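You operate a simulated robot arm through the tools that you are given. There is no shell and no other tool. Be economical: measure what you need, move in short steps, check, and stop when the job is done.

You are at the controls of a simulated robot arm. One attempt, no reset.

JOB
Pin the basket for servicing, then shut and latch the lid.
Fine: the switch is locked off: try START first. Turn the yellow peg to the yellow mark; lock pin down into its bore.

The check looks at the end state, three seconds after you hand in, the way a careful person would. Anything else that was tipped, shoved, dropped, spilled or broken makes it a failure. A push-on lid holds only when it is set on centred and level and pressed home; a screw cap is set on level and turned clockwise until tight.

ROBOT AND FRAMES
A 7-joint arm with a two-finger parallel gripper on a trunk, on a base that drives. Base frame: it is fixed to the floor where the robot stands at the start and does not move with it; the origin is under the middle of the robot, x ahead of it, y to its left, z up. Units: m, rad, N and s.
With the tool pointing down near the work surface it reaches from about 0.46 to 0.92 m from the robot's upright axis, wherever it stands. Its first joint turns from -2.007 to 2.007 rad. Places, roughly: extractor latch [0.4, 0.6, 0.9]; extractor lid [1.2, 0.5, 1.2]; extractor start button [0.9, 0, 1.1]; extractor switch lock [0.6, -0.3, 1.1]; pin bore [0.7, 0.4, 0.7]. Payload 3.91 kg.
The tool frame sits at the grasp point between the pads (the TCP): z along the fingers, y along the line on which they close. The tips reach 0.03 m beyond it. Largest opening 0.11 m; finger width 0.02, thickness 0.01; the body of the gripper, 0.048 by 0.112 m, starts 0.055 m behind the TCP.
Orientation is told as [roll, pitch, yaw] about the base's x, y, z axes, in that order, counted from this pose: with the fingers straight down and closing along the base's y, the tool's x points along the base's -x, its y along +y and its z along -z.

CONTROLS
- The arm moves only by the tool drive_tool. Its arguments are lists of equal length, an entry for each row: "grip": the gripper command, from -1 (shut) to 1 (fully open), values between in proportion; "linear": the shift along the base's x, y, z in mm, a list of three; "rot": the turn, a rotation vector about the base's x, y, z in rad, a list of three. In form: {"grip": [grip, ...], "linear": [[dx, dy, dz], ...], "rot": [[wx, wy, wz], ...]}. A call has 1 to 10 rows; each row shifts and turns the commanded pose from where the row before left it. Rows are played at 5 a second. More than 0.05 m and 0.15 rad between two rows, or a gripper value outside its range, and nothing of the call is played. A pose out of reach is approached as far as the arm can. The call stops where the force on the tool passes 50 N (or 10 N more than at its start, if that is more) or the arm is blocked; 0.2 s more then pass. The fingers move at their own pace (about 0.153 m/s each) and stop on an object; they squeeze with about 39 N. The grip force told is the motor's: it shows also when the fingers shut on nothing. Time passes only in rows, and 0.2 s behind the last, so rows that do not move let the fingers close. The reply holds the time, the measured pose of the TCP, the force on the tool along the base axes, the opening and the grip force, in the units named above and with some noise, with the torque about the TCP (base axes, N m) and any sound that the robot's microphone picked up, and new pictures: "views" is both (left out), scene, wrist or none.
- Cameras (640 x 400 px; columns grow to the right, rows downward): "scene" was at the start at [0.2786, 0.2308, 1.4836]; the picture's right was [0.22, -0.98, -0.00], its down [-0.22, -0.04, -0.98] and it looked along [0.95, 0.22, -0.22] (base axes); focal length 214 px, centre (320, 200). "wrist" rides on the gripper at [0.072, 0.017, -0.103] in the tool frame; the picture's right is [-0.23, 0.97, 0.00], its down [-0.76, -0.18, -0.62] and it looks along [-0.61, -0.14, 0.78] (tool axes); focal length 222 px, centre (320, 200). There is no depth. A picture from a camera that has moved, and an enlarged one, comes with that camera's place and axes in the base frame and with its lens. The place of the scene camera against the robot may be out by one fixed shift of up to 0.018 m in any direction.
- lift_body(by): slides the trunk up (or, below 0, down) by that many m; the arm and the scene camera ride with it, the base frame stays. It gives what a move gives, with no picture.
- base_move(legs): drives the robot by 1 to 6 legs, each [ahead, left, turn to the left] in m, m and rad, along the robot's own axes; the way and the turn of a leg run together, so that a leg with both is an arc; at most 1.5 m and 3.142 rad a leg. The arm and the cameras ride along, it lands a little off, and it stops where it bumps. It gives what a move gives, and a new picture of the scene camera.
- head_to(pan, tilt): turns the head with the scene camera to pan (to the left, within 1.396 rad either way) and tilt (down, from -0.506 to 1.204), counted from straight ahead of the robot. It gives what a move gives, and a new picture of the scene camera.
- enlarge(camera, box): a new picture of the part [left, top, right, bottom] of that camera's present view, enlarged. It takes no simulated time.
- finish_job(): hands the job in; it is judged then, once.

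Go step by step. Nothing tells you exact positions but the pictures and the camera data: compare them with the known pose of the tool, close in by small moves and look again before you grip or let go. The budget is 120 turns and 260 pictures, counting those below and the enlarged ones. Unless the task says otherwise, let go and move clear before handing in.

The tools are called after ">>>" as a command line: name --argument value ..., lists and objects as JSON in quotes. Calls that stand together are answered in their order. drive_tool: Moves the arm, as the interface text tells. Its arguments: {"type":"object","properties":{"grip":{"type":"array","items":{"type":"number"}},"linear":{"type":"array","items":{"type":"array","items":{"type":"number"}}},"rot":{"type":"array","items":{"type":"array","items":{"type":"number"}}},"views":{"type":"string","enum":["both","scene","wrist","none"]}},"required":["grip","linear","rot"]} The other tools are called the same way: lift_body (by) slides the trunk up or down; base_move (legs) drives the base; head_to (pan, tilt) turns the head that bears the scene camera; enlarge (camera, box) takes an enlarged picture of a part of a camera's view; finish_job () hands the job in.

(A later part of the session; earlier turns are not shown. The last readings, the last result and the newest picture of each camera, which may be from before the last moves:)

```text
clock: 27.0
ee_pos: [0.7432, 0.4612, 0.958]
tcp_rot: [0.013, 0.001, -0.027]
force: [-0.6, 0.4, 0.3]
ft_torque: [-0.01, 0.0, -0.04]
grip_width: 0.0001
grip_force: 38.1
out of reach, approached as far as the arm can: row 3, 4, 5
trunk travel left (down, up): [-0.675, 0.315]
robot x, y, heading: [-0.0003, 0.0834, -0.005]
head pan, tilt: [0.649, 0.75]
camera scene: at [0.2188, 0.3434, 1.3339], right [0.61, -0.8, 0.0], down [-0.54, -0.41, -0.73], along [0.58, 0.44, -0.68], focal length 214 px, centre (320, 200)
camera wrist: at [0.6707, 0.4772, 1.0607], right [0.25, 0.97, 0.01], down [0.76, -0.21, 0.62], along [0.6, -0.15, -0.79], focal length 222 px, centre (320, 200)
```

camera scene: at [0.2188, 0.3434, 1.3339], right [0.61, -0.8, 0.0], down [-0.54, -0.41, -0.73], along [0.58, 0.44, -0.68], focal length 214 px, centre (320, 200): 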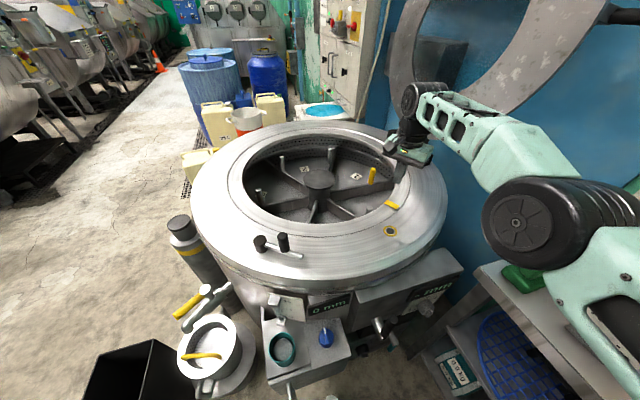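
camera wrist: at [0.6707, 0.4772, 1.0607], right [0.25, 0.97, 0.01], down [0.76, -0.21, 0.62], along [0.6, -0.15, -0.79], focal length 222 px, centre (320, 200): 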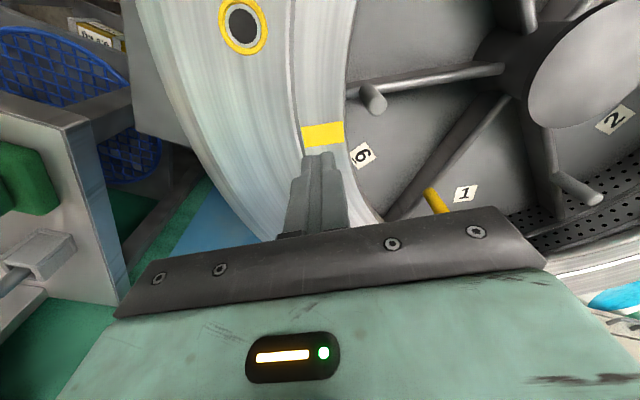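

Still limited; I'll raise the trunk further and lower the tool again.

>>> lift_body --by 0.17

>>> drive_tool --grip '[-1, -1, -1, -1, -1, -1, -1]' --linear '[[0, 0, -45], [0, 0, -45], [0, 0, -45], [0, 0, -45], [20, 20, -20], [20, 20, 0], [10, 10, 0]]' --rot '[[0, 0, 0], [0, 0, 0], [0, 0, 0], [0, 0, 0], [0, 0, 0], [0, 0, 0], [0, 0, 0]]'

```text
clock: 28.9
ee_pos: [0.7426, 0.4608, 1.1292]
tcp_rot: [0.013, 0.003, -0.026]
force: [0.1, 0.6, 0.4]
ft_torque: [0.01, 0.0, 0.0]
grip_width: 0.0
grip_force: 38.3
trunk travel left (down, up): [-0.845, 0.145]
robot x, y, heading: [-0.0048, 0.0811, 0.004]
head pan, tilt: [0.649, 0.75]
```

```text
clock: 30.6
ee_pos: [0.7375, 0.4573, 0.9436]
tcp_rot: [0.016, 0.001, -0.026]
force: [-0.2, -0.3, 0.2]
ft_torque: [-0.05, -0.04, 0.03]
grip_width: 0.0002
grip_force: 38.4
out of reach, approached as far as the arm can: row 4, 5, 6, 7
trunk travel left (down, up): [-0.845, 0.145]
robot x, y, heading: [-0.0059, 0.0856, 0.0]
head pan, tilt: [0.649, 0.75]
camera scene: at [0.2188, 0.3434, 1.5039], right [0.61, -0.8, 0.0], down [-0.54, -0.41, -0.73], along [0.58, 0.44, -0.68], focal length 214 px, centre (320, 200)
camera wrist: at [0.6643, 0.4732, 1.0459], right [0.25, 0.97, 0.01], down [0.76, -0.21, 0.62], along [0.6, -0.15, -0.79], focal length 222 px, centre (320, 200)
```

scene: 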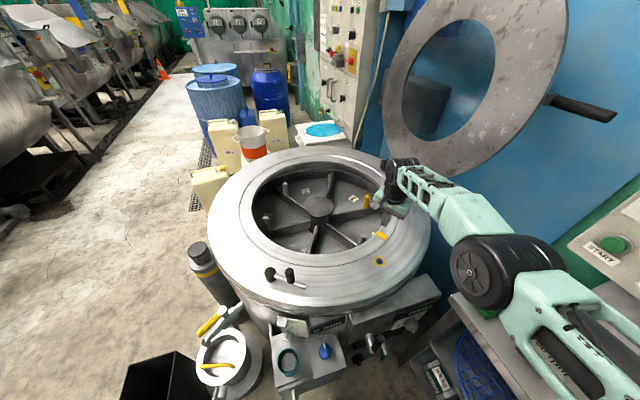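
wrist: 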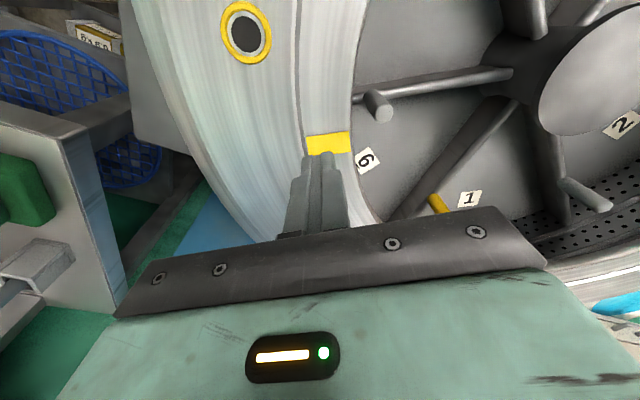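

The grey post top triangulates to about [.768,.531,.758], out of tool-down reach by a few cm. There's floor space ahead, so I'll raise the tool and drive forward about 0.1 m.

>>> lift_body --by -0.1

>>> drive_tool --grip '[-1, -1, -1, -1, -1]' --linear '[[-20, -20, 30], [-30, -20, 30], [-30, -20, 30], [-30, -20, 20], [-20, 0, 0]]' --rot '[[0, 0, 0], [0, 0, 0], [0, 0, 0], [0, 0, 0], [0, 0, 0]]' --views "none"

>>> base_move --legs '[[0, -0.03, 0], [0.1, 0, 0]]'

```text
clock: 31.9
ee_pos: [0.7358, 0.4576, 0.85]
tcp_rot: [0.019, -0.004, -0.026]
force: [-13.2, -13.1, 44.3]
ft_torque: [-0.6, 0.64, 0.11]
grip_width: 0.0
grip_force: 37.4
trunk travel left (down, up): [-0.745, 0.245]
robot x, y, heading: [-0.0038, 0.0848, -0.001]
head pan, tilt: [0.649, 0.75]
```

```text
clock: 33.1
ee_pos: [0.6063, 0.3781, 0.9523]
tcp_rot: [0.016, 0.002, -0.028]
force: [0.3, 0.4, -0.3]
ft_torque: [0.0, 0.03, 0.01]
grip_width: 0.0
grip_force: 37.6
trunk travel left (down, up): [-0.745, 0.245]
robot x, y, heading: [-0.001, 0.0832, -0.003]
head pan, tilt: [0.649, 0.75]
```

```text
clock: 34.7
ee_pos: [0.6818, 0.3179, 0.9523]
tcp_rot: [0.013, 0.003, -0.111]
force: [-0.9, -0.4, 0.6]
ft_torque: [0.01, -0.05, -0.01]
grip_width: 0.0
grip_force: 38.1
trunk travel left (down, up): [-0.745, 0.245]
robot x, y, heading: [0.0483, 0.0761, -0.084]
head pan, tilt: [0.649, 0.75]
camera scene: at [0.2919, 0.3176, 1.4043], right [0.54, -0.84, 0.0], down [-0.58, -0.37, -0.73], along [0.62, 0.39, -0.68], focal length 214 px, centre (320, 200)
```

scene: 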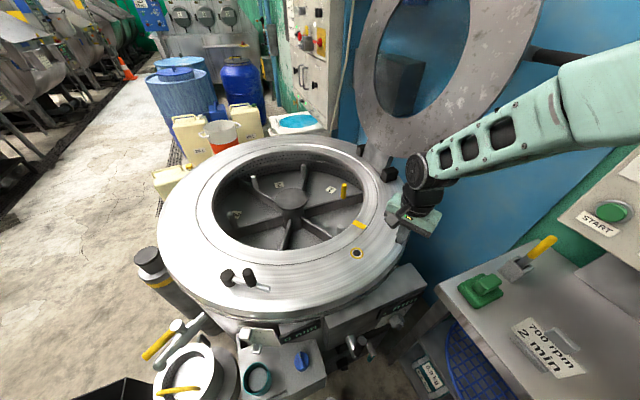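

The base bumped something and twisted slightly. I'll look to see what it touched.

>>> head_to --pan 0.3 --tilt 1.2

>>> head_to --pan -0.7 --tilt 1.2

```text
clock: 35.6
ee_pos: [0.6813, 0.3193, 0.9527]
tcp_rot: [0.015, 0.002, -0.113]
force: [-0.5, 0.5, 0.2]
ft_torque: [-0.02, 0.01, -0.02]
grip_width: 0.0
grip_force: 38.0
trunk travel left (down, up): [-0.745, 0.245]
robot x, y, heading: [0.0501, 0.0771, -0.086]
head pan, tilt: [0.3, 1.201]
camera scene: at [0.275, 0.286, 1.3722], right [0.21, -0.98, 0.0], down [-0.91, -0.2, -0.36], along [0.35, 0.08, -0.93], focal length 214 px, centre (320, 200)
```

scene: 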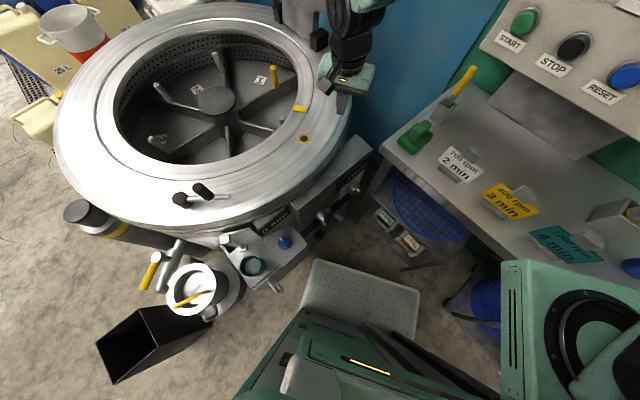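

```text
clock: 36.8
ee_pos: [0.6823, 0.3171, 0.9529]
tcp_rot: [0.014, 0.003, -0.112]
force: [0.3, 0.0, 0.1]
ft_torque: [-0.01, 0.01, -0.03]
grip_width: 0.0003
grip_force: 37.6
trunk travel left (down, up): [-0.745, 0.245]
robot x, y, heading: [0.0501, 0.0775, -0.086]
head pan, tilt: [-0.7, 1.201]
camera scene: at [0.2599, 0.2343, 1.3722], right [-0.71, -0.71, 0.0], down [-0.66, 0.66, -0.36], along [0.26, -0.26, -0.93], focal length 214 px, centre (320, 200)
```

scene: 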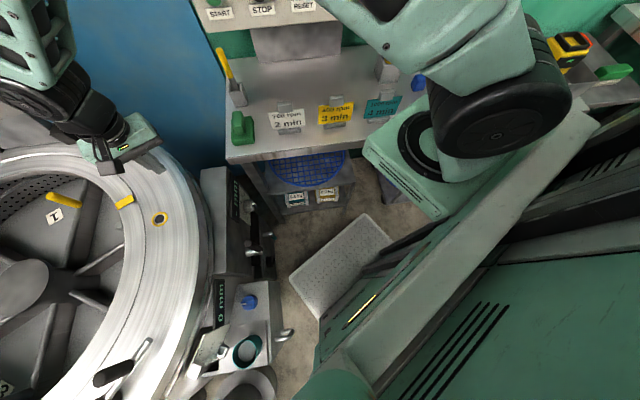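

The bench/shelf side seems to have stopped it; nothing looks displaced. I'll test the reach from here: raise the tool, lower the trunk, and move over the opening.

>>> drive_tool --grip '[-1, -1]' --linear '[[0, 0, 40], [0, 0, 30]]' --rot '[[0, 0, 0], [0, 0, 0]]' --views "none"

>>> lift_body --by -0.12

>>> drive_tool --grip '[-1, -1, -1, -1, -1, -1]' --linear '[[20, 40, 0], [20, 40, 0], [20, 40, 0], [20, 40, 0], [20, 40, 0], [10, 20, 0]]' --rot '[[0, 0, 0], [0, 0, 0], [0, 0, 0], [0, 0, 0], [0, 0, 0], [0, 0, 0]]' --views "wrist"

>>> head_to --pan 0.7 --tilt 0.8

```text
clock: 37.4
ee_pos: [0.6813, 0.3175, 1.0237]
tcp_rot: [0.013, 0.002, -0.112]
force: [-1.0, 0.3, 0.4]
ft_torque: [0.01, -0.02, 0.01]
grip_width: 0.0
grip_force: 38.0
trunk travel left (down, up): [-0.745, 0.245]
robot x, y, heading: [0.0509, 0.0733, -0.086]
head pan, tilt: [-0.7, 1.201]
```

```text
clock: 38.9
ee_pos: [0.6796, 0.3182, 0.9018]
tcp_rot: [0.012, 0.002, -0.111]
force: [0.1, -0.4, -0.1]
ft_torque: [-0.01, 0.01, -0.02]
grip_width: 0.0
grip_force: 37.5
trunk travel left (down, up): [-0.625, 0.365]
robot x, y, heading: [0.0492, 0.077, -0.082]
head pan, tilt: [-0.7, 1.201]
```

```text
clock: 40.3
ee_pos: [0.7452, 0.4764, 0.8997]
tcp_rot: [0.015, 0.002, -0.111]
force: [0.1, -0.5, 0.1]
ft_torque: [-0.02, 0.02, -0.01]
grip_width: 0.0
grip_force: 37.8
out of reach, approached as far as the arm can: row 4, 5, 6
trunk travel left (down, up): [-0.625, 0.365]
robot x, y, heading: [0.0494, 0.0788, -0.086]
head pan, tilt: [-0.7, 1.201]
camera wrist: at [0.6738, 0.4972, 1.003], right [0.34, 0.94, 0.01], down [0.74, -0.27, 0.62], along [0.59, -0.2, -0.78], focal length 222 px, centre (320, 200)
```

wrist: 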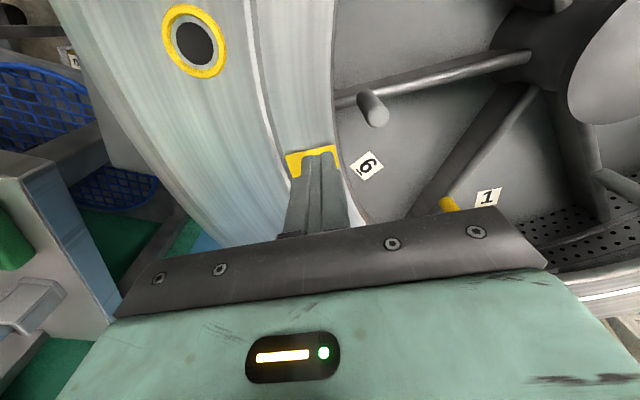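

```text
clock: 41.9
ee_pos: [0.7442, 0.4756, 0.9014]
tcp_rot: [0.013, 0.002, -0.114]
force: [-0.9, 0.1, 0.0]
ft_torque: [0.01, 0.0, -0.01]
grip_width: 0.0
grip_force: 37.3
trunk travel left (down, up): [-0.625, 0.365]
robot x, y, heading: [0.048, 0.0779, -0.087]
head pan, tilt: [0.7, 0.799]
camera scene: at [0.2863, 0.3205, 1.2799], right [0.58, -0.82, 0.0], down [-0.59, -0.41, -0.7], along [0.57, 0.4, -0.72], focal length 214 px, centre (320, 200)
```

scene: 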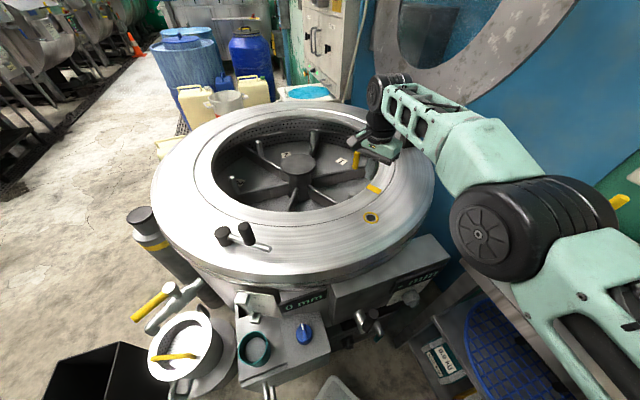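

The arm's shoulder sits on the robot's right side, so reaching left-forward is poor. Better: back up, turn the base left ~70° so the arm side faces the bowl. First raise and retract the arm.

>>> lift_body --by 0.12

>>> drive_tool --grip '[-1, -1, -1, -1, -1, -1, -1]' --linear '[[-10, -30, 30], [-20, -30, 30], [-20, -30, 30], [-20, -40, 10], [-20, -40, 0], [-20, -40, 0], [-20, -40, 0]]' --rot '[[0, 0, 0], [0, 0, 0], [0, 0, 0], [0, 0, 0], [0, 0, 0], [0, 0, 0], [0, 0, 0]]' --views "none"

>>> base_move --legs '[[-0.05, 0, 0]]'

>>> head_to --pan 1.39 --tilt 0.9

>>> head_to --pan -1.39 --tilt 0.9

```text
clock: 43.4
ee_pos: [0.7449, 0.4747, 1.0199]
tcp_rot: [0.014, 0.002, -0.112]
force: [-0.4, -0.6, -0.6]
ft_torque: [-0.02, -0.03, -0.02]
grip_width: 0.0
grip_force: 37.4
trunk travel left (down, up): [-0.745, 0.245]
robot x, y, heading: [0.0471, 0.0787, -0.082]
head pan, tilt: [0.7, 0.799]
```

```text
clock: 45.0
ee_pos: [0.6148, 0.2252, 1.1189]
tcp_rot: [0.015, 0.003, -0.112]
force: [0.3, 0.4, -0.5]
ft_torque: [-0.01, 0.02, 0.0]
grip_width: 0.0
grip_force: 37.9
trunk travel left (down, up): [-0.745, 0.245]
robot x, y, heading: [0.0532, 0.0724, -0.085]
head pan, tilt: [0.7, 0.799]
```

```text
clock: 45.9
ee_pos: [0.5648, 0.2281, 1.1195]
tcp_rot: [0.014, 0.002, -0.111]
force: [0.2, 0.2, -1.0]
ft_torque: [0.0, -0.02, -0.01]
grip_width: 0.0
grip_force: 37.5
trunk travel left (down, up): [-0.745, 0.245]
robot x, y, heading: [-0.0004, 0.0794, -0.082]
head pan, tilt: [0.7, 0.799]
camera scene: at [0.2361, 0.3242, 1.3999], right [0.58, -0.82, 0.0], down [-0.59, -0.41, -0.7], along [0.57, 0.4, -0.72], focal length 214 px, centre (320, 200)
```

scene: 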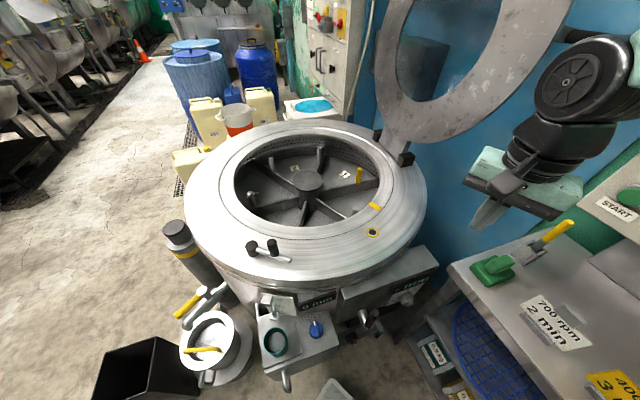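

```text
clock: 47.0
ee_pos: [0.5658, 0.2288, 1.1186]
tcp_rot: [0.015, 0.004, -0.112]
force: [-1.0, 0.2, -0.7]
ft_torque: [0.03, -0.03, 0.0]
grip_width: 0.0003
grip_force: 37.9
trunk travel left (down, up): [-0.745, 0.245]
robot x, y, heading: [-0.0005, 0.0814, -0.08]
head pan, tilt: [1.389, 0.901]
camera scene: at [0.19, 0.3504, 1.392], right [0.96, -0.26, 0.0], down [-0.21, -0.76, -0.62], along [0.16, 0.6, -0.78], focal length 214 px, centre (320, 200)
```

scene: 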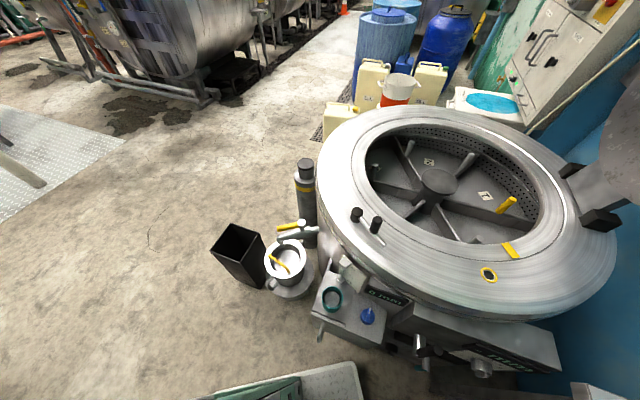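

```text
clock: 49.4
ee_pos: [0.5639, 0.23, 1.1195]
tcp_rot: [0.013, 0.002, -0.111]
force: [-0.1, -0.1, -0.1]
ft_torque: [-0.01, -0.01, 0.02]
grip_width: 0.0001
grip_force: 37.0
trunk travel left (down, up): [-0.745, 0.245]
robot x, y, heading: [0.0002, 0.0781, -0.084]
head pan, tilt: [-1.389, 0.901]
camera scene: at [0.1775, 0.2024, 1.392], right [-1.0, -0.1, 0.0], down [-0.08, 0.78, -0.62], along [0.06, -0.62, -0.78], focal length 214 px, centre (320, 200)
```

scene: 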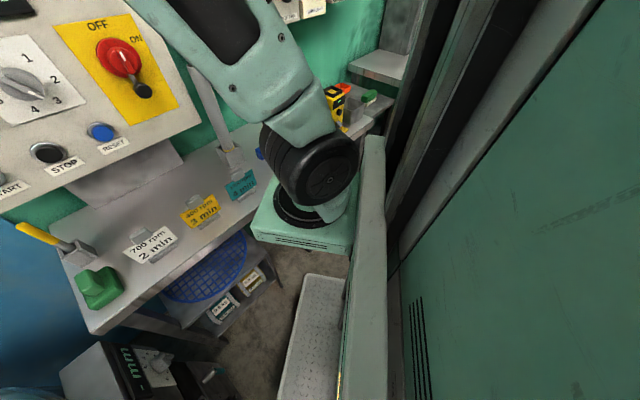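

There is room. I'll back off from bench and valve box (back and right a little), then turn left ~1.05 rad.

>>> base_move --legs '[[-0.1, 0, 0], [0, -0.06, 0], [0, 0, 0.55], [0, 0, 0.53]]'

>>> head_to --pan -0.4 --tilt 1.0

```text
clock: 54.1
ee_pos: [0.0364, 0.5966, 1.1186]
tcp_rot: [0.014, 0.002, 0.956]
force: [-0.6, -0.3, 0.2]
ft_torque: [-0.01, -0.01, 0.0]
grip_width: 0.0
grip_force: 37.2
trunk travel left (down, up): [-0.745, 0.245]
robot x, y, heading: [-0.1016, 0.0312, 0.984]
head pan, tilt: [-1.389, 0.901]
camera scene: at [-0.1157, 0.2356, 1.392], right [-0.39, -0.92, 0.0], down [-0.72, 0.31, -0.62], along [0.57, -0.24, -0.78], focal length 214 px, centre (320, 200)
```

scene: 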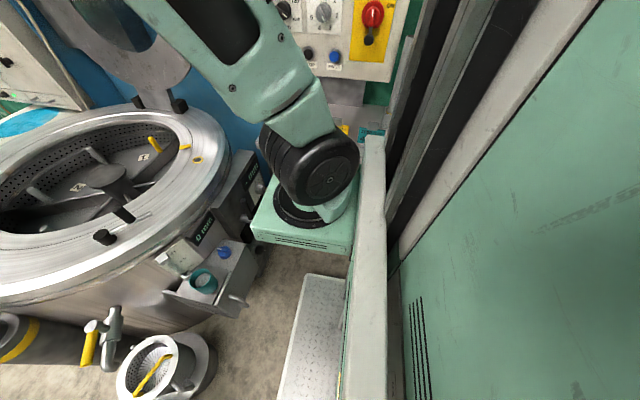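

```text
clock: 55.4
ee_pos: [0.0375, 0.5974, 1.1188]
tcp_rot: [0.014, 0.002, 0.956]
force: [-0.1, 0.1, 0.4]
ft_torque: [0.0, -0.02, 0.01]
grip_width: 0.0
grip_force: 37.8
trunk travel left (down, up): [-0.745, 0.245]
robot x, y, heading: [-0.1073, 0.028, 0.985]
head pan, tilt: [-0.4, 1.0]
camera scene: at [-0.1269, 0.3037, 1.3848], right [0.55, -0.83, 0.0], down [-0.7, -0.46, -0.54], along [0.45, 0.3, -0.84], focal length 214 px, centre (320, 200)
```

scene: 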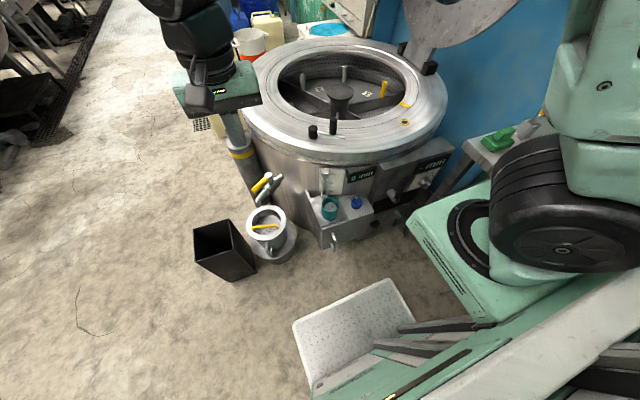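

Now I'll swing the tool over the bowl at height.

>>> drive_tool --grip '[-1, -1, -1, -1, -1, -1, -1, -1, -1, -1]' --linear '[[45, 5, 0], [45, 5, 0], [45, 0, 0], [45, 0, 0], [45, 0, 0], [45, 0, 0], [45, 0, 0], [45, -5, 0], [45, -5, 0], [45, -10, 0]]' --rot '[[0, 0, -0.07], [0, 0, -0.07], [0, 0, -0.07], [0, 0, -0.07], [0, 0, -0.07], [0, 0, -0.07], [0, 0, -0.07], [0, 0, -0.07], [0, 0, -0.07], [0, 0, -0.07]]' --views "scene"

```text
clock: 57.6
ee_pos: [0.4877, 0.588, 1.1188]
tcp_rot: [0.014, 0.0, 0.256]
force: [-0.1, 0.0, 1.3]
ft_torque: [-0.05, -0.04, 0.02]
grip_width: 0.0
grip_force: 37.7
trunk travel left (down, up): [-0.745, 0.245]
robot x, y, heading: [-0.1039, 0.0335, 0.984]
head pan, tilt: [-0.4, 1.0]
camera scene: at [-0.1275, 0.3039, 1.3848], right [0.55, -0.83, 0.0], down [-0.7, -0.46, -0.54], along [0.45, 0.3, -0.84], focal length 214 px, centre (320, 200)
```

scene: 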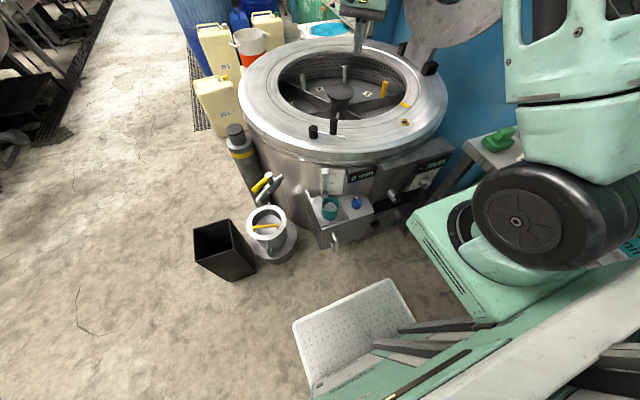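

>>> drive_tool --grip '[-1, -1, -1, -1, -1, -1, -1]' --linear '[[45, -10, -10], [45, -10, -15], [45, -10, -15], [45, -5, -15], [45, -5, -15], [35, -5, -20], [35, -3, -20]]' --rot '[[0, 0, -0.04], [0, 0, -0.04], [0, 0, -0.04], [0, 0, -0.04], [0, 0, -0.04], [0, 0, -0.04], [0, 0, 0]]'

>>> head_to --pan -0.4 --tilt 0.7

```text
clock: 59.2
ee_pos: [0.7331, 0.5229, 1.0177]
tcp_rot: [0.016, 0.0, 0.016]
force: [0.1, 1.5, -0.5]
ft_torque: [-0.02, 0.04, 0.0]
grip_width: 0.0
grip_force: 38.0
out of reach, approached as far as the arm can: row 6, 7
trunk travel left (down, up): [-0.745, 0.245]
robot x, y, heading: [-0.1083, 0.027, 0.982]
head pan, tilt: [-0.4, 1.0]
camera scene: at [-0.1271, 0.3038, 1.385], right [0.55, -0.83, 0.0], down [-0.7, -0.46, -0.54], along [0.45, 0.3, -0.84], focal length 214 px, centre (320, 200)
camera wrist: at [0.659, 0.5366, 1.12], right [0.21, 0.98, 0.01], down [0.76, -0.17, 0.62], along [0.61, -0.12, -0.78], focal length 222 px, centre (320, 200)
```

scene: 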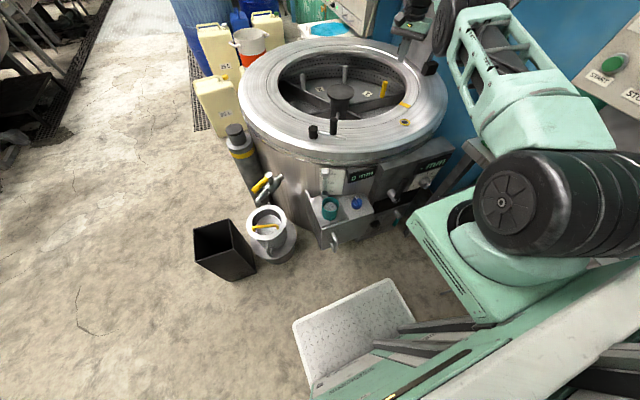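
wrist: 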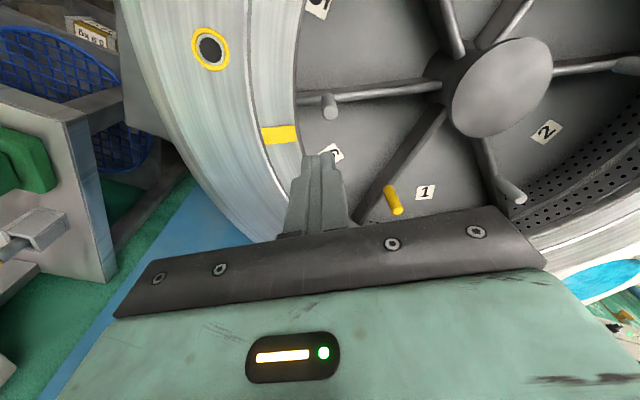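

```text
clock: 60.0
ee_pos: [0.7335, 0.5244, 1.0177]
tcp_rot: [0.014, 0.002, 0.016]
force: [0.5, 0.7, -0.1]
ft_torque: [-0.03, 0.0, 0.04]
grip_width: 0.0003
grip_force: 37.6
trunk travel left (down, up): [-0.745, 0.245]
robot x, y, heading: [-0.1101, 0.0283, 0.985]
head pan, tilt: [-0.4, 0.7]
camera scene: at [-0.1141, 0.3122, 1.4081], right [0.55, -0.83, 0.0], down [-0.54, -0.36, -0.76], along [0.64, 0.42, -0.64], focal length 214 px, centre (320, 200)
```

scene: 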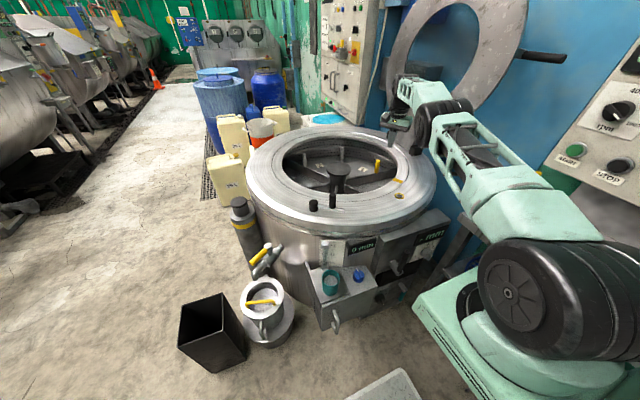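

Reach grows as the tool lowers toward shoulder level. I'll descend to z≈0.92 and move on.

>>> drive_tool --grip '[-1, -1, -1, -1, -1]' --linear '[[0, 10, -45], [0, 5, -45], [25, 0, -5], [25, 0, 0], [10, 0, 0]]' --rot '[[0, 0, 0], [0, 0, 0], [0, 0, 0], [0, 0, 0], [0, 0, 0]]'

```text
clock: 61.2
ee_pos: [0.7377, 0.5155, 0.928]
tcp_rot: [0.014, 0.0, 0.016]
force: [-0.1, 0.1, 0.2]
ft_torque: [-0.03, 0.0, -0.03]
grip_width: 0.0001
grip_force: 37.5
out of reach, approached as far as the arm can: row 2, 3, 4, 5
trunk travel left (down, up): [-0.745, 0.245]
robot x, y, heading: [-0.1056, 0.0283, 0.985]
head pan, tilt: [-0.4, 0.7]
camera scene: at [-0.1142, 0.3122, 1.4082], right [0.55, -0.83, 0.0], down [-0.54, -0.36, -0.76], along [0.64, 0.42, -0.64], focal length 214 px, centre (320, 200)
camera wrist: at [0.6643, 0.5279, 1.0321], right [0.21, 0.98, 0.01], down [0.77, -0.17, 0.62], along [0.61, -0.12, -0.78], focal length 222 px, centre (320, 200)
```

scene: 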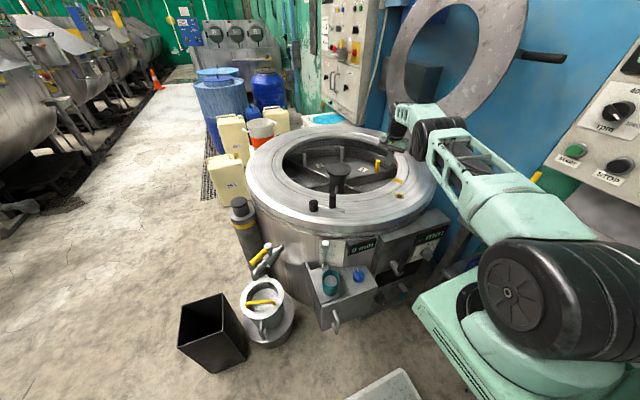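
wrist: 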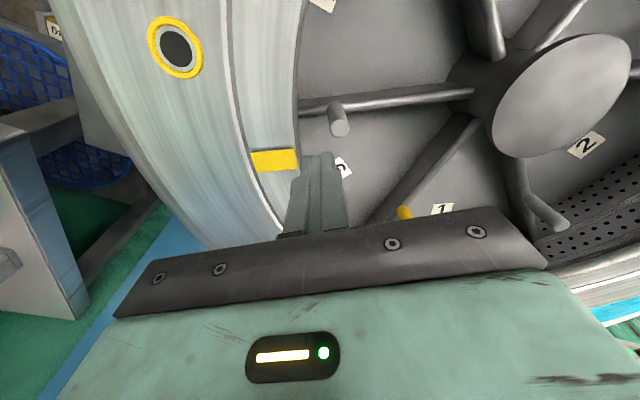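

I'll retract the tool a little and drive the base ~0.12 m toward the bowl (to robot's right).

>>> drive_tool --grip '[-1, -1, -1]' --linear '[[-30, 0, 20], [-40, 0, 20], [-40, 0, 0]]' --rot '[[0, 0, 0], [0, 0, 0], [0, 0, 0]]' --views "none"

>>> base_move --legs '[[0.05, -0.11, 0]]'

```text
clock: 62.0
ee_pos: [0.63, 0.5143, 0.9691]
tcp_rot: [0.013, 0.001, 0.015]
force: [0.5, -0.8, -0.1]
ft_torque: [-0.02, 0.04, -0.02]
grip_width: 0.0
grip_force: 37.1
trunk travel left (down, up): [-0.745, 0.245]
robot x, y, heading: [-0.1046, 0.0332, 0.985]
head pan, tilt: [-0.4, 0.7]
```

```text
clock: 63.2
ee_pos: [0.7492, 0.4932, 0.9692]
tcp_rot: [0.014, 0.001, 0.015]
force: [0.5, 0.6, -0.4]
ft_torque: [-0.01, 0.0, 0.0]
grip_width: 0.0001
grip_force: 37.7
trunk travel left (down, up): [-0.745, 0.245]
robot x, y, heading: [0.0164, 0.0096, 0.977]
head pan, tilt: [-0.4, 0.7]
camera scene: at [0.0063, 0.2916, 1.4082], right [0.55, -0.83, 0.0], down [-0.54, -0.35, -0.76], along [0.64, 0.42, -0.64], focal length 214 px, centre (320, 200)
```

scene: 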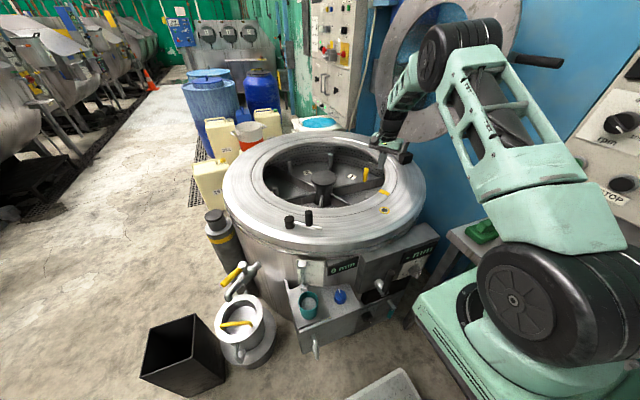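

>>> drive_tool --grip '[-1, -1, -1]' --linear '[[25, 20, -20], [25, 15, -20], [0, 10, -10]]' --rot '[[0, 0, 0], [0, 0, 0], [0, 0, 0]]' --views "wrist"

>>> head_to --pan -0.5 --tilt 0.6

>>> enlarge --camera "scene" --box '[240, 140, 480, 300]'

```text
clock: 64.0
ee_pos: [0.8003, 0.5386, 0.9183]
tcp_rot: [0.015, 0.001, 0.016]
force: [0.3, -0.1, -0.1]
ft_torque: [0.01, -0.03, 0.0]
grip_width: 0.0001
grip_force: 37.4
trunk travel left (down, up): [-0.745, 0.245]
robot x, y, heading: [0.015, 0.0098, 0.986]
head pan, tilt: [-0.4, 0.7]
camera wrist: at [0.7257, 0.5517, 1.0212], right [0.21, 0.98, 0.01], down [0.77, -0.18, 0.62], along [0.61, -0.12, -0.79], focal length 222 px, centre (320, 200)
```

wrist: 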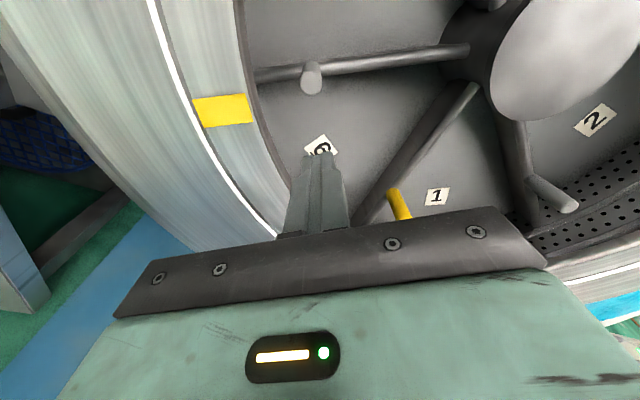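

```text
clock: 64.7
ee_pos: [0.7998, 0.539, 0.9192]
tcp_rot: [0.015, 0.002, 0.013]
force: [0.9, -0.9, 0.4]
ft_torque: [0.0, 0.03, -0.02]
grip_width: 0.0
grip_force: 38.1
trunk travel left (down, up): [-0.745, 0.245]
robot x, y, heading: [0.0137, 0.0101, 0.98]
head pan, tilt: [-0.499, 0.6]
camera scene: at [0.0136, 0.2859, 1.4168], right [0.47, -0.89, 0.0], down [-0.5, -0.26, -0.82], along [0.73, 0.38, -0.57], focal length 214 px, centre (320, 200)
```

scene: 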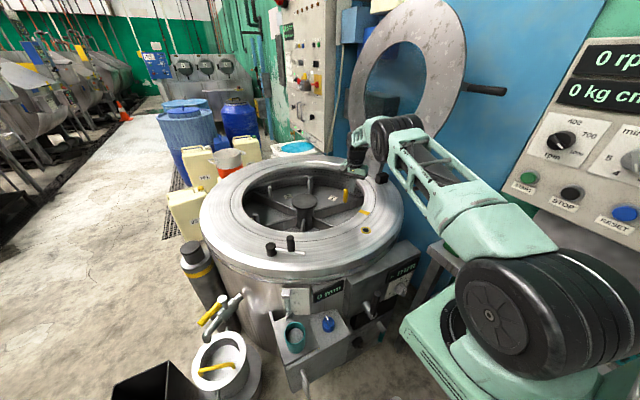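

```text
2.50 times, centred on (360, 220) of scene
camera zoom: at [0.0136, 0.2859, 1.4168], right [0.47, -0.89, 0.0], down [-0.5, -0.26, -0.82], along [0.73, 0.38, -0.57], focal length 536 px, centre (220, 150)
```

zoom: 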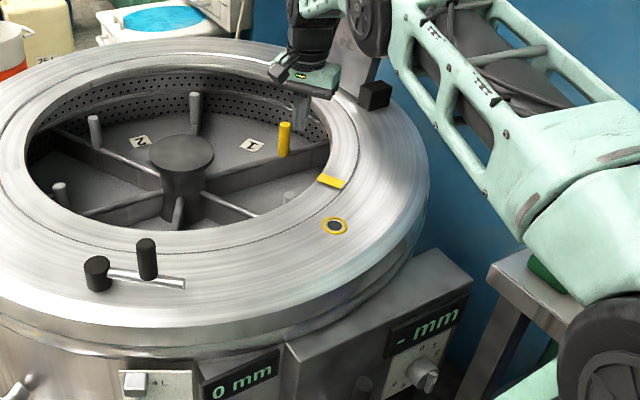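

I have better numbers: gray post ≈(.775,.533), top z≈.74; rim top z≈.82; bore ≈(.655,.417); mark ≈(.766,.461). To fit the gripper body inside the opening I'll turn the tool -90° and move just behind the post.

>>> drive_tool --grip '[-1, -1, -1, -1, -1, -1, -1, -1, -1, -1]' --linear '[[3, 0, 0], [3, 0, 0], [3, 0, 0], [3, 0, 0], [3, 0, 0], [3, 0, 0], [3, 0, 0], [3, 0, 0], [2, 0, 0], [0, 0, 0]]' --rot '[[0, 0, -0.15], [0, 0, -0.15], [0, 0, -0.15], [0, 0, -0.15], [0, 0, -0.15], [0, 0, -0.15], [0, 0, -0.15], [0, 0, -0.15], [0, 0, -0.15], [0, 0, -0.15]]'

```text
clock: 66.9
ee_pos: [0.8267, 0.5397, 0.9198]
tcp_rot: [0.012, 0.004, -1.486]
force: [0.9, 0.3, 0.9]
ft_torque: [0.0, -0.01, -0.04]
grip_width: 0.0003
grip_force: 37.6
trunk travel left (down, up): [-0.745, 0.245]
robot x, y, heading: [0.0148, 0.0071, 0.981]
head pan, tilt: [-0.499, 0.6]
camera scene: at [0.0137, 0.2859, 1.4168], right [0.47, -0.89, 0.0], down [-0.5, -0.26, -0.83], along [0.73, 0.38, -0.56], focal length 214 px, centre (320, 200)
camera wrist: at [0.8344, 0.6108, 1.0227], right [0.99, -0.14, 0.01], down [-0.12, -0.78, 0.62], along [-0.08, -0.61, -0.78], focal length 222 px, centre (320, 200)
```

scene: 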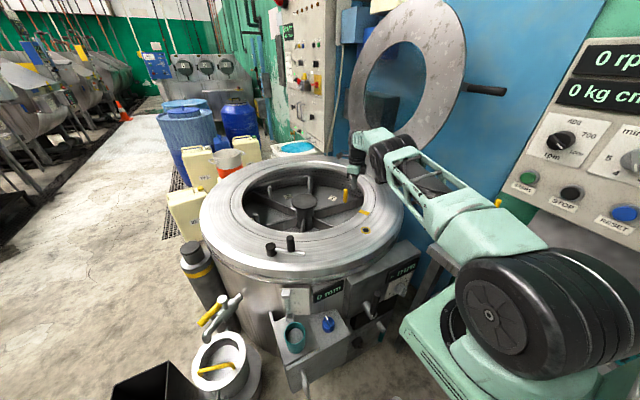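
wrist: 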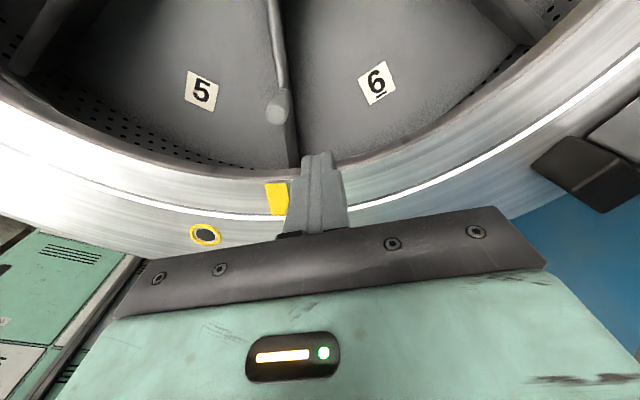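

The post top is at (.776,.537,.734). I descend beside it to TCP z≈0.74.

>>> drive_tool --grip '[-1, -1, -1, -1, -1]' --linear '[[0, 0, -40], [0, 0, -40], [0, 0, -40], [0, 0, -35], [0, 0, -25]]' --rot '[[0, 0, -0.08], [0, 0, 0], [0, 0, 0], [0, 0, 0], [0, 0, 0]]'

```text
clock: 68.1
ee_pos: [0.8006, 0.5295, 0.7496]
tcp_rot: [0.019, 0.005, -1.563]
force: [3.1, 12.0, 8.4]
ft_torque: [-1.2, 0.04, 0.21]
grip_width: 0.0
grip_force: 37.7
out of reach, approached as far as the arm can: row 2, 3, 4, 5
trunk travel left (down, up): [-0.745, 0.245]
robot x, y, heading: [0.018, 0.0079, 0.988]
head pan, tilt: [-0.499, 0.6]
camera scene: at [0.0134, 0.2863, 1.417], right [0.47, -0.89, 0.0], down [-0.5, -0.26, -0.83], along [0.73, 0.38, -0.56], focal length 214 px, centre (320, 200)
camera wrist: at [0.814, 0.6002, 0.8512], right [0.98, -0.22, 0.02], down [-0.18, -0.77, 0.62], along [-0.12, -0.6, -0.79], focal length 222 px, centre (320, 200)
```

scene: 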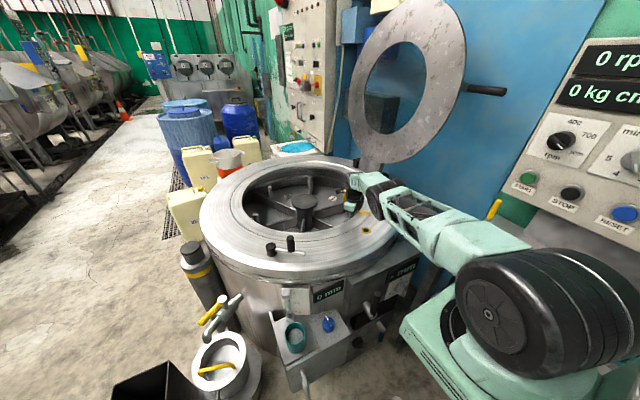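
wrist: 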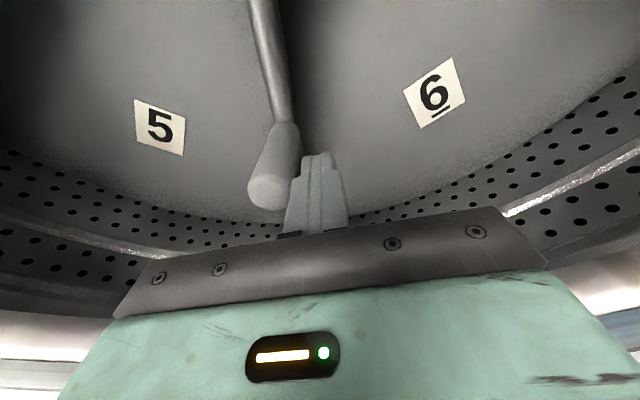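

I'm in beside the post, but at the reach limit. I'll rise, lower the trunk by 0.12, and come back down.

>>> drive_tool --grip '[-1, -1, -1, -1]' --linear '[[10, 5, 40], [10, 5, 40], [0, 0, 45], [0, 0, 40]]' --rot '[[0, 0, 0], [0, 0, 0], [0, 0, 0], [0, 0, 0]]' --views "none"

>>> lift_body --by -0.14

>>> drive_tool --grip '[-1]' --linear '[[0, 0, 0]]' --rot '[[0, 0, 0]]'

```text
clock: 69.1
ee_pos: [0.8269, 0.5393, 0.9097]
tcp_rot: [0.011, -0.002, -1.566]
force: [0.1, -0.2, -1.5]
ft_torque: [-0.01, 0.01, 0.0]
grip_width: 0.0003
grip_force: 37.4
out of reach, approached as far as the arm can: row 3, 4
trunk travel left (down, up): [-0.745, 0.245]
robot x, y, heading: [0.0214, 0.01, 0.984]
head pan, tilt: [-0.499, 0.6]
```

```text
clock: 70.8
ee_pos: [0.8259, 0.5409, 0.7689]
tcp_rot: [0.011, 0.001, -1.565]
force: [-0.2, 0.5, 0.3]
ft_torque: [-0.01, 0.03, 0.0]
grip_width: 0.0
grip_force: 37.3
trunk travel left (down, up): [-0.605, 0.385]
robot x, y, heading: [0.0138, 0.0081, 0.983]
head pan, tilt: [-0.499, 0.6]
```

```text
clock: 71.2
ee_pos: [0.8267, 0.5398, 0.7695]
tcp_rot: [0.013, 0.001, -1.562]
force: [1.0, -0.1, 0.0]
ft_torque: [0.03, 0.03, 0.02]
grip_width: 0.0
grip_force: 37.8
trunk travel left (down, up): [-0.605, 0.385]
robot x, y, heading: [0.0133, 0.0121, 0.98]
head pan, tilt: [-0.499, 0.6]
camera scene: at [0.0137, 0.2859, 1.2768], right [0.47, -0.89, 0.0], down [-0.5, -0.26, -0.83], along [0.73, 0.38, -0.57], focal length 214 px, centre (320, 200)
camera wrist: at [0.8404, 0.6118, 0.8721], right [0.98, -0.22, 0.01], down [-0.18, -0.76, 0.62], along [-0.13, -0.61, -0.78], focal length 222 px, centre (320, 200)
```

scene: 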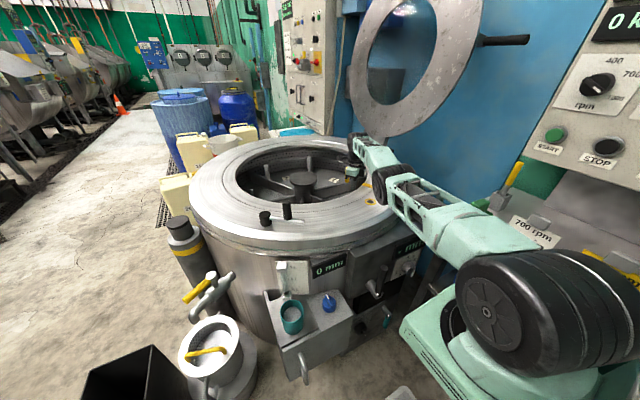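
wrist: 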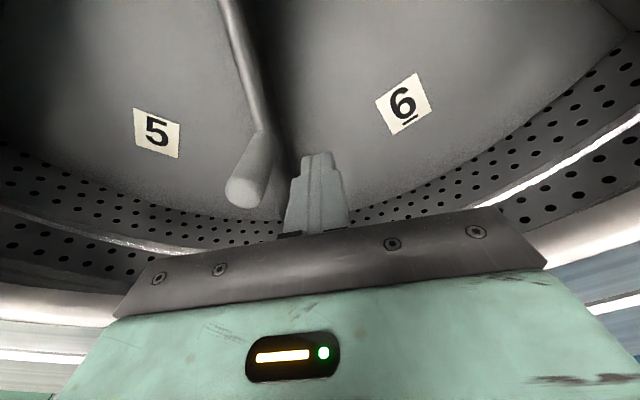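

Clear of contact. Now I push the post clockwise along the arc, first part to about 30°.

>>> drive_tool --grip '[-1, -1, -1, -1, -1, -1]' --linear '[[0, -6, -22], [-20, -2, 0], [-17, -1, 0], [-20, 1, 0], [-20, 3, 0], [-20, 5, 0]]' --rot '[[0, 0, 0], [0, 0, 0], [0, 0, -0.06], [0, 0, -0.07], [0, 0, -0.07], [0, 0, -0.07]]'

```text
clock: 72.6
ee_pos: [0.7879, 0.5835, 0.7385]
tcp_rot: [0.011, -0.004, -1.836]
force: [-0.3, 0.7, 0.3]
ft_torque: [-0.02, -0.02, -0.01]
grip_width: 0.0
grip_force: 37.5
out of reach, approached as far as the arm can: row 2, 3, 4, 5, 6
trunk travel left (down, up): [-0.605, 0.385]
robot x, y, heading: [0.0139, 0.0137, 0.985]
head pan, tilt: [-0.499, 0.6]
camera scene: at [0.0138, 0.2858, 1.2768], right [0.46, -0.89, 0.0], down [-0.5, -0.26, -0.83], along [0.73, 0.38, -0.57], focal length 214 px, centre (320, 200)
camera wrist: at [0.8211, 0.6485, 0.841], right [0.88, -0.47, 0.01], down [-0.38, -0.69, 0.62], along [-0.29, -0.55, -0.78], focal length 222 px, centre (320, 200)
```

scene: 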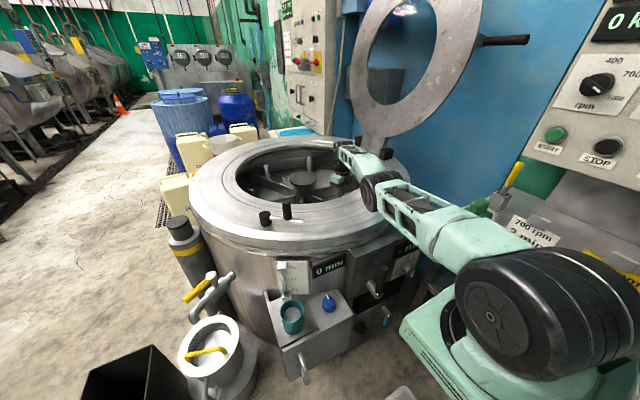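
wrist: 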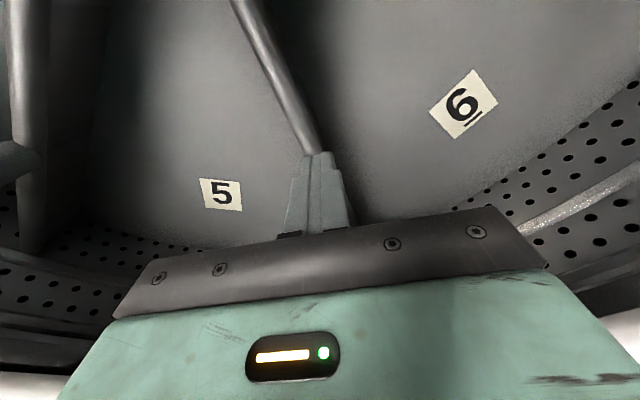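

The wrist ran into a yaw limit, so I keep yaw at about -1.5 and use straight pushes instead. First restore yaw and position behind the post.

>>> drive_tool --grip '[-1, -1, -1]' --linear '[[15, -5, 3], [10, -20, 3], [0, -25, 3]]' --rot '[[0, 0, 0.12], [0, 0, 0.12], [0, 0, 0.08]]'

```text
clock: 73.4
ee_pos: [0.8218, 0.5419, 0.7478]
tcp_rot: [0.011, -0.003, -1.511]
force: [-0.4, 0.9, 0.2]
ft_torque: [0.02, 0.01, -0.01]
grip_width: 0.0
grip_force: 37.8
out of reach, approached as far as the arm can: row 1, 3
trunk travel left (down, up): [-0.605, 0.385]
robot x, y, heading: [0.0145, 0.0091, 0.983]
head pan, tilt: [-0.499, 0.6]
camera scene: at [0.0135, 0.286, 1.2768], right [0.47, -0.89, 0.0], down [-0.5, -0.26, -0.83], along [0.73, 0.38, -0.57], focal length 214 px, centre (320, 200)
camera wrist: at [0.8323, 0.6147, 0.8496], right [0.99, -0.17, 0.01], down [-0.14, -0.77, 0.62], along [-0.1, -0.62, -0.78], focal length 222 px, centre (320, 200)
```

scene: 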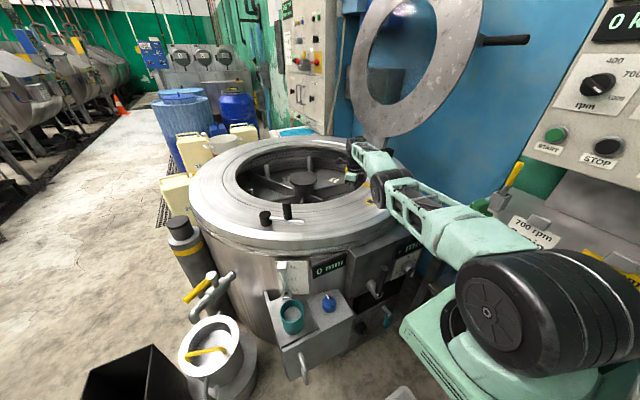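
wrist: 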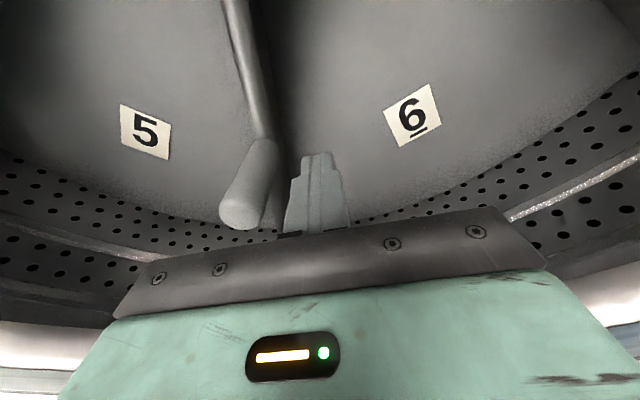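

I'll push along -x in small steps while relaxing yaw to follow the arm's limit.

>>> drive_tool --grip '[-1, -1, -1, -1, -1, -1]' --linear '[[-10, -3, 8], [-12, -1, 0], [-20, 0, 0], [-20, 3, 0], [-20, 4, 0], [-20, 6, 0]]' --rot '[[0, 0, 0.05], [0, 0, 0.05], [0, 0, 0.06], [0, 0, 0.06], [0, 0, 0.06], [0, 0, 0.06]]'

```text
clock: 74.8
ee_pos: [0.7798, 0.5966, 0.7474]
tcp_rot: [0.011, -0.002, -1.174]
force: [0.7, -0.6, 1.1]
ft_torque: [0.02, 0.03, -0.05]
grip_width: 0.0002
grip_force: 37.7
out of reach, approached as far as the arm can: row 1, 2, 3, 4, 5, 6
trunk travel left (down, up): [-0.605, 0.385]
robot x, y, heading: [0.0145, 0.0051, 0.98]
head pan, tilt: [-0.499, 0.6]
camera scene: at [0.0138, 0.2858, 1.2768], right [0.46, -0.89, 0.0], down [-0.5, -0.26, -0.83], along [0.73, 0.38, -0.57], focal length 214 px, centre (320, 200)
camera wrist: at [0.7657, 0.6677, 0.8503], right [0.99, 0.17, 0.01], down [0.12, -0.77, 0.62], along [0.11, -0.61, -0.78], focal length 222 px, centre (320, 200)
```

scene: 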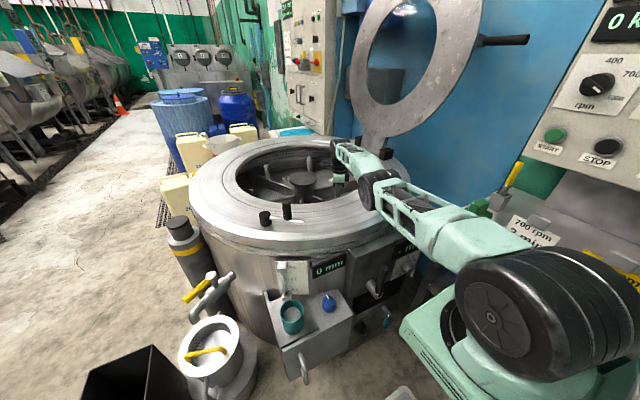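
wrist: 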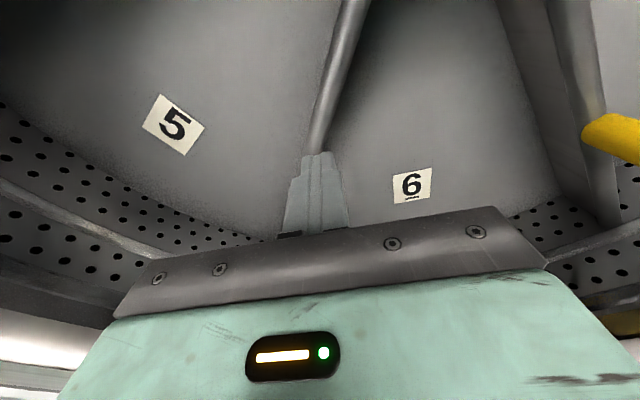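

Inward motion is being blocked; I suspect the -90° wrist yaw. I'll lift above the posts and test a milder yaw.

>>> drive_tool --grip '[-1, -1, -1, -1, -1, -1]' --linear '[[0, 10, 30], [0, 10, 30], [0, 0, 10], [0, 0, 0], [-30, 0, 0], [-30, 0, 0]]' --rot '[[0, 0, 0.1], [0, 0, 0.14], [0, 0, 0.14], [0, 0, 0.14], [0, 0, 0], [0, 0, 0]]'

```text
clock: 76.2
ee_pos: [0.7158, 0.6124, 0.8179]
tcp_rot: [0.011, -0.002, -0.655]
force: [0.8, 0.5, -0.4]
ft_torque: [0.0, -0.01, 0.01]
grip_width: 0.0001
grip_force: 37.2
out of reach, approached as far as the arm can: row 2
trunk travel left (down, up): [-0.605, 0.385]
robot x, y, heading: [0.0162, 0.0077, 0.982]
head pan, tilt: [-0.499, 0.6]
camera scene: at [0.0141, 0.2859, 1.2767], right [0.46, -0.89, 0.0], down [-0.5, -0.26, -0.82], along [0.73, 0.38, -0.57], focal length 214 px, centre (320, 200)
camera wrist: at [0.667, 0.6683, 0.9204], right [0.77, 0.63, 0.01], down [0.49, -0.61, 0.62], along [0.4, -0.48, -0.78], focal length 222 px, centre (320, 200)
```

scene: 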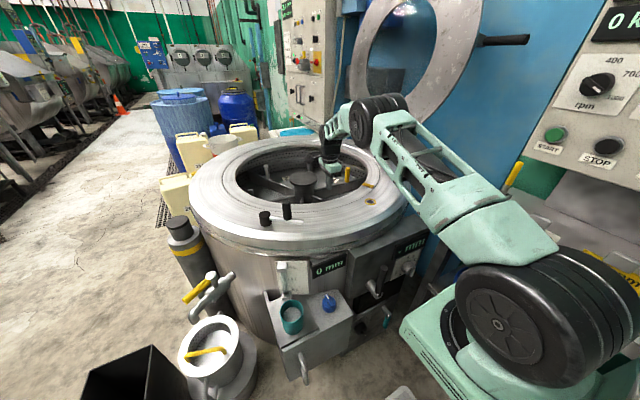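
wrist: 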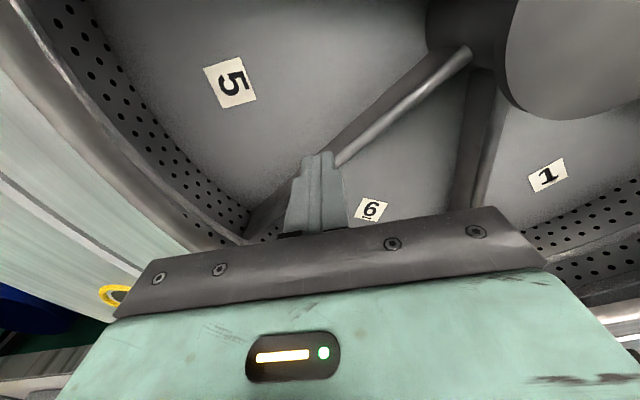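

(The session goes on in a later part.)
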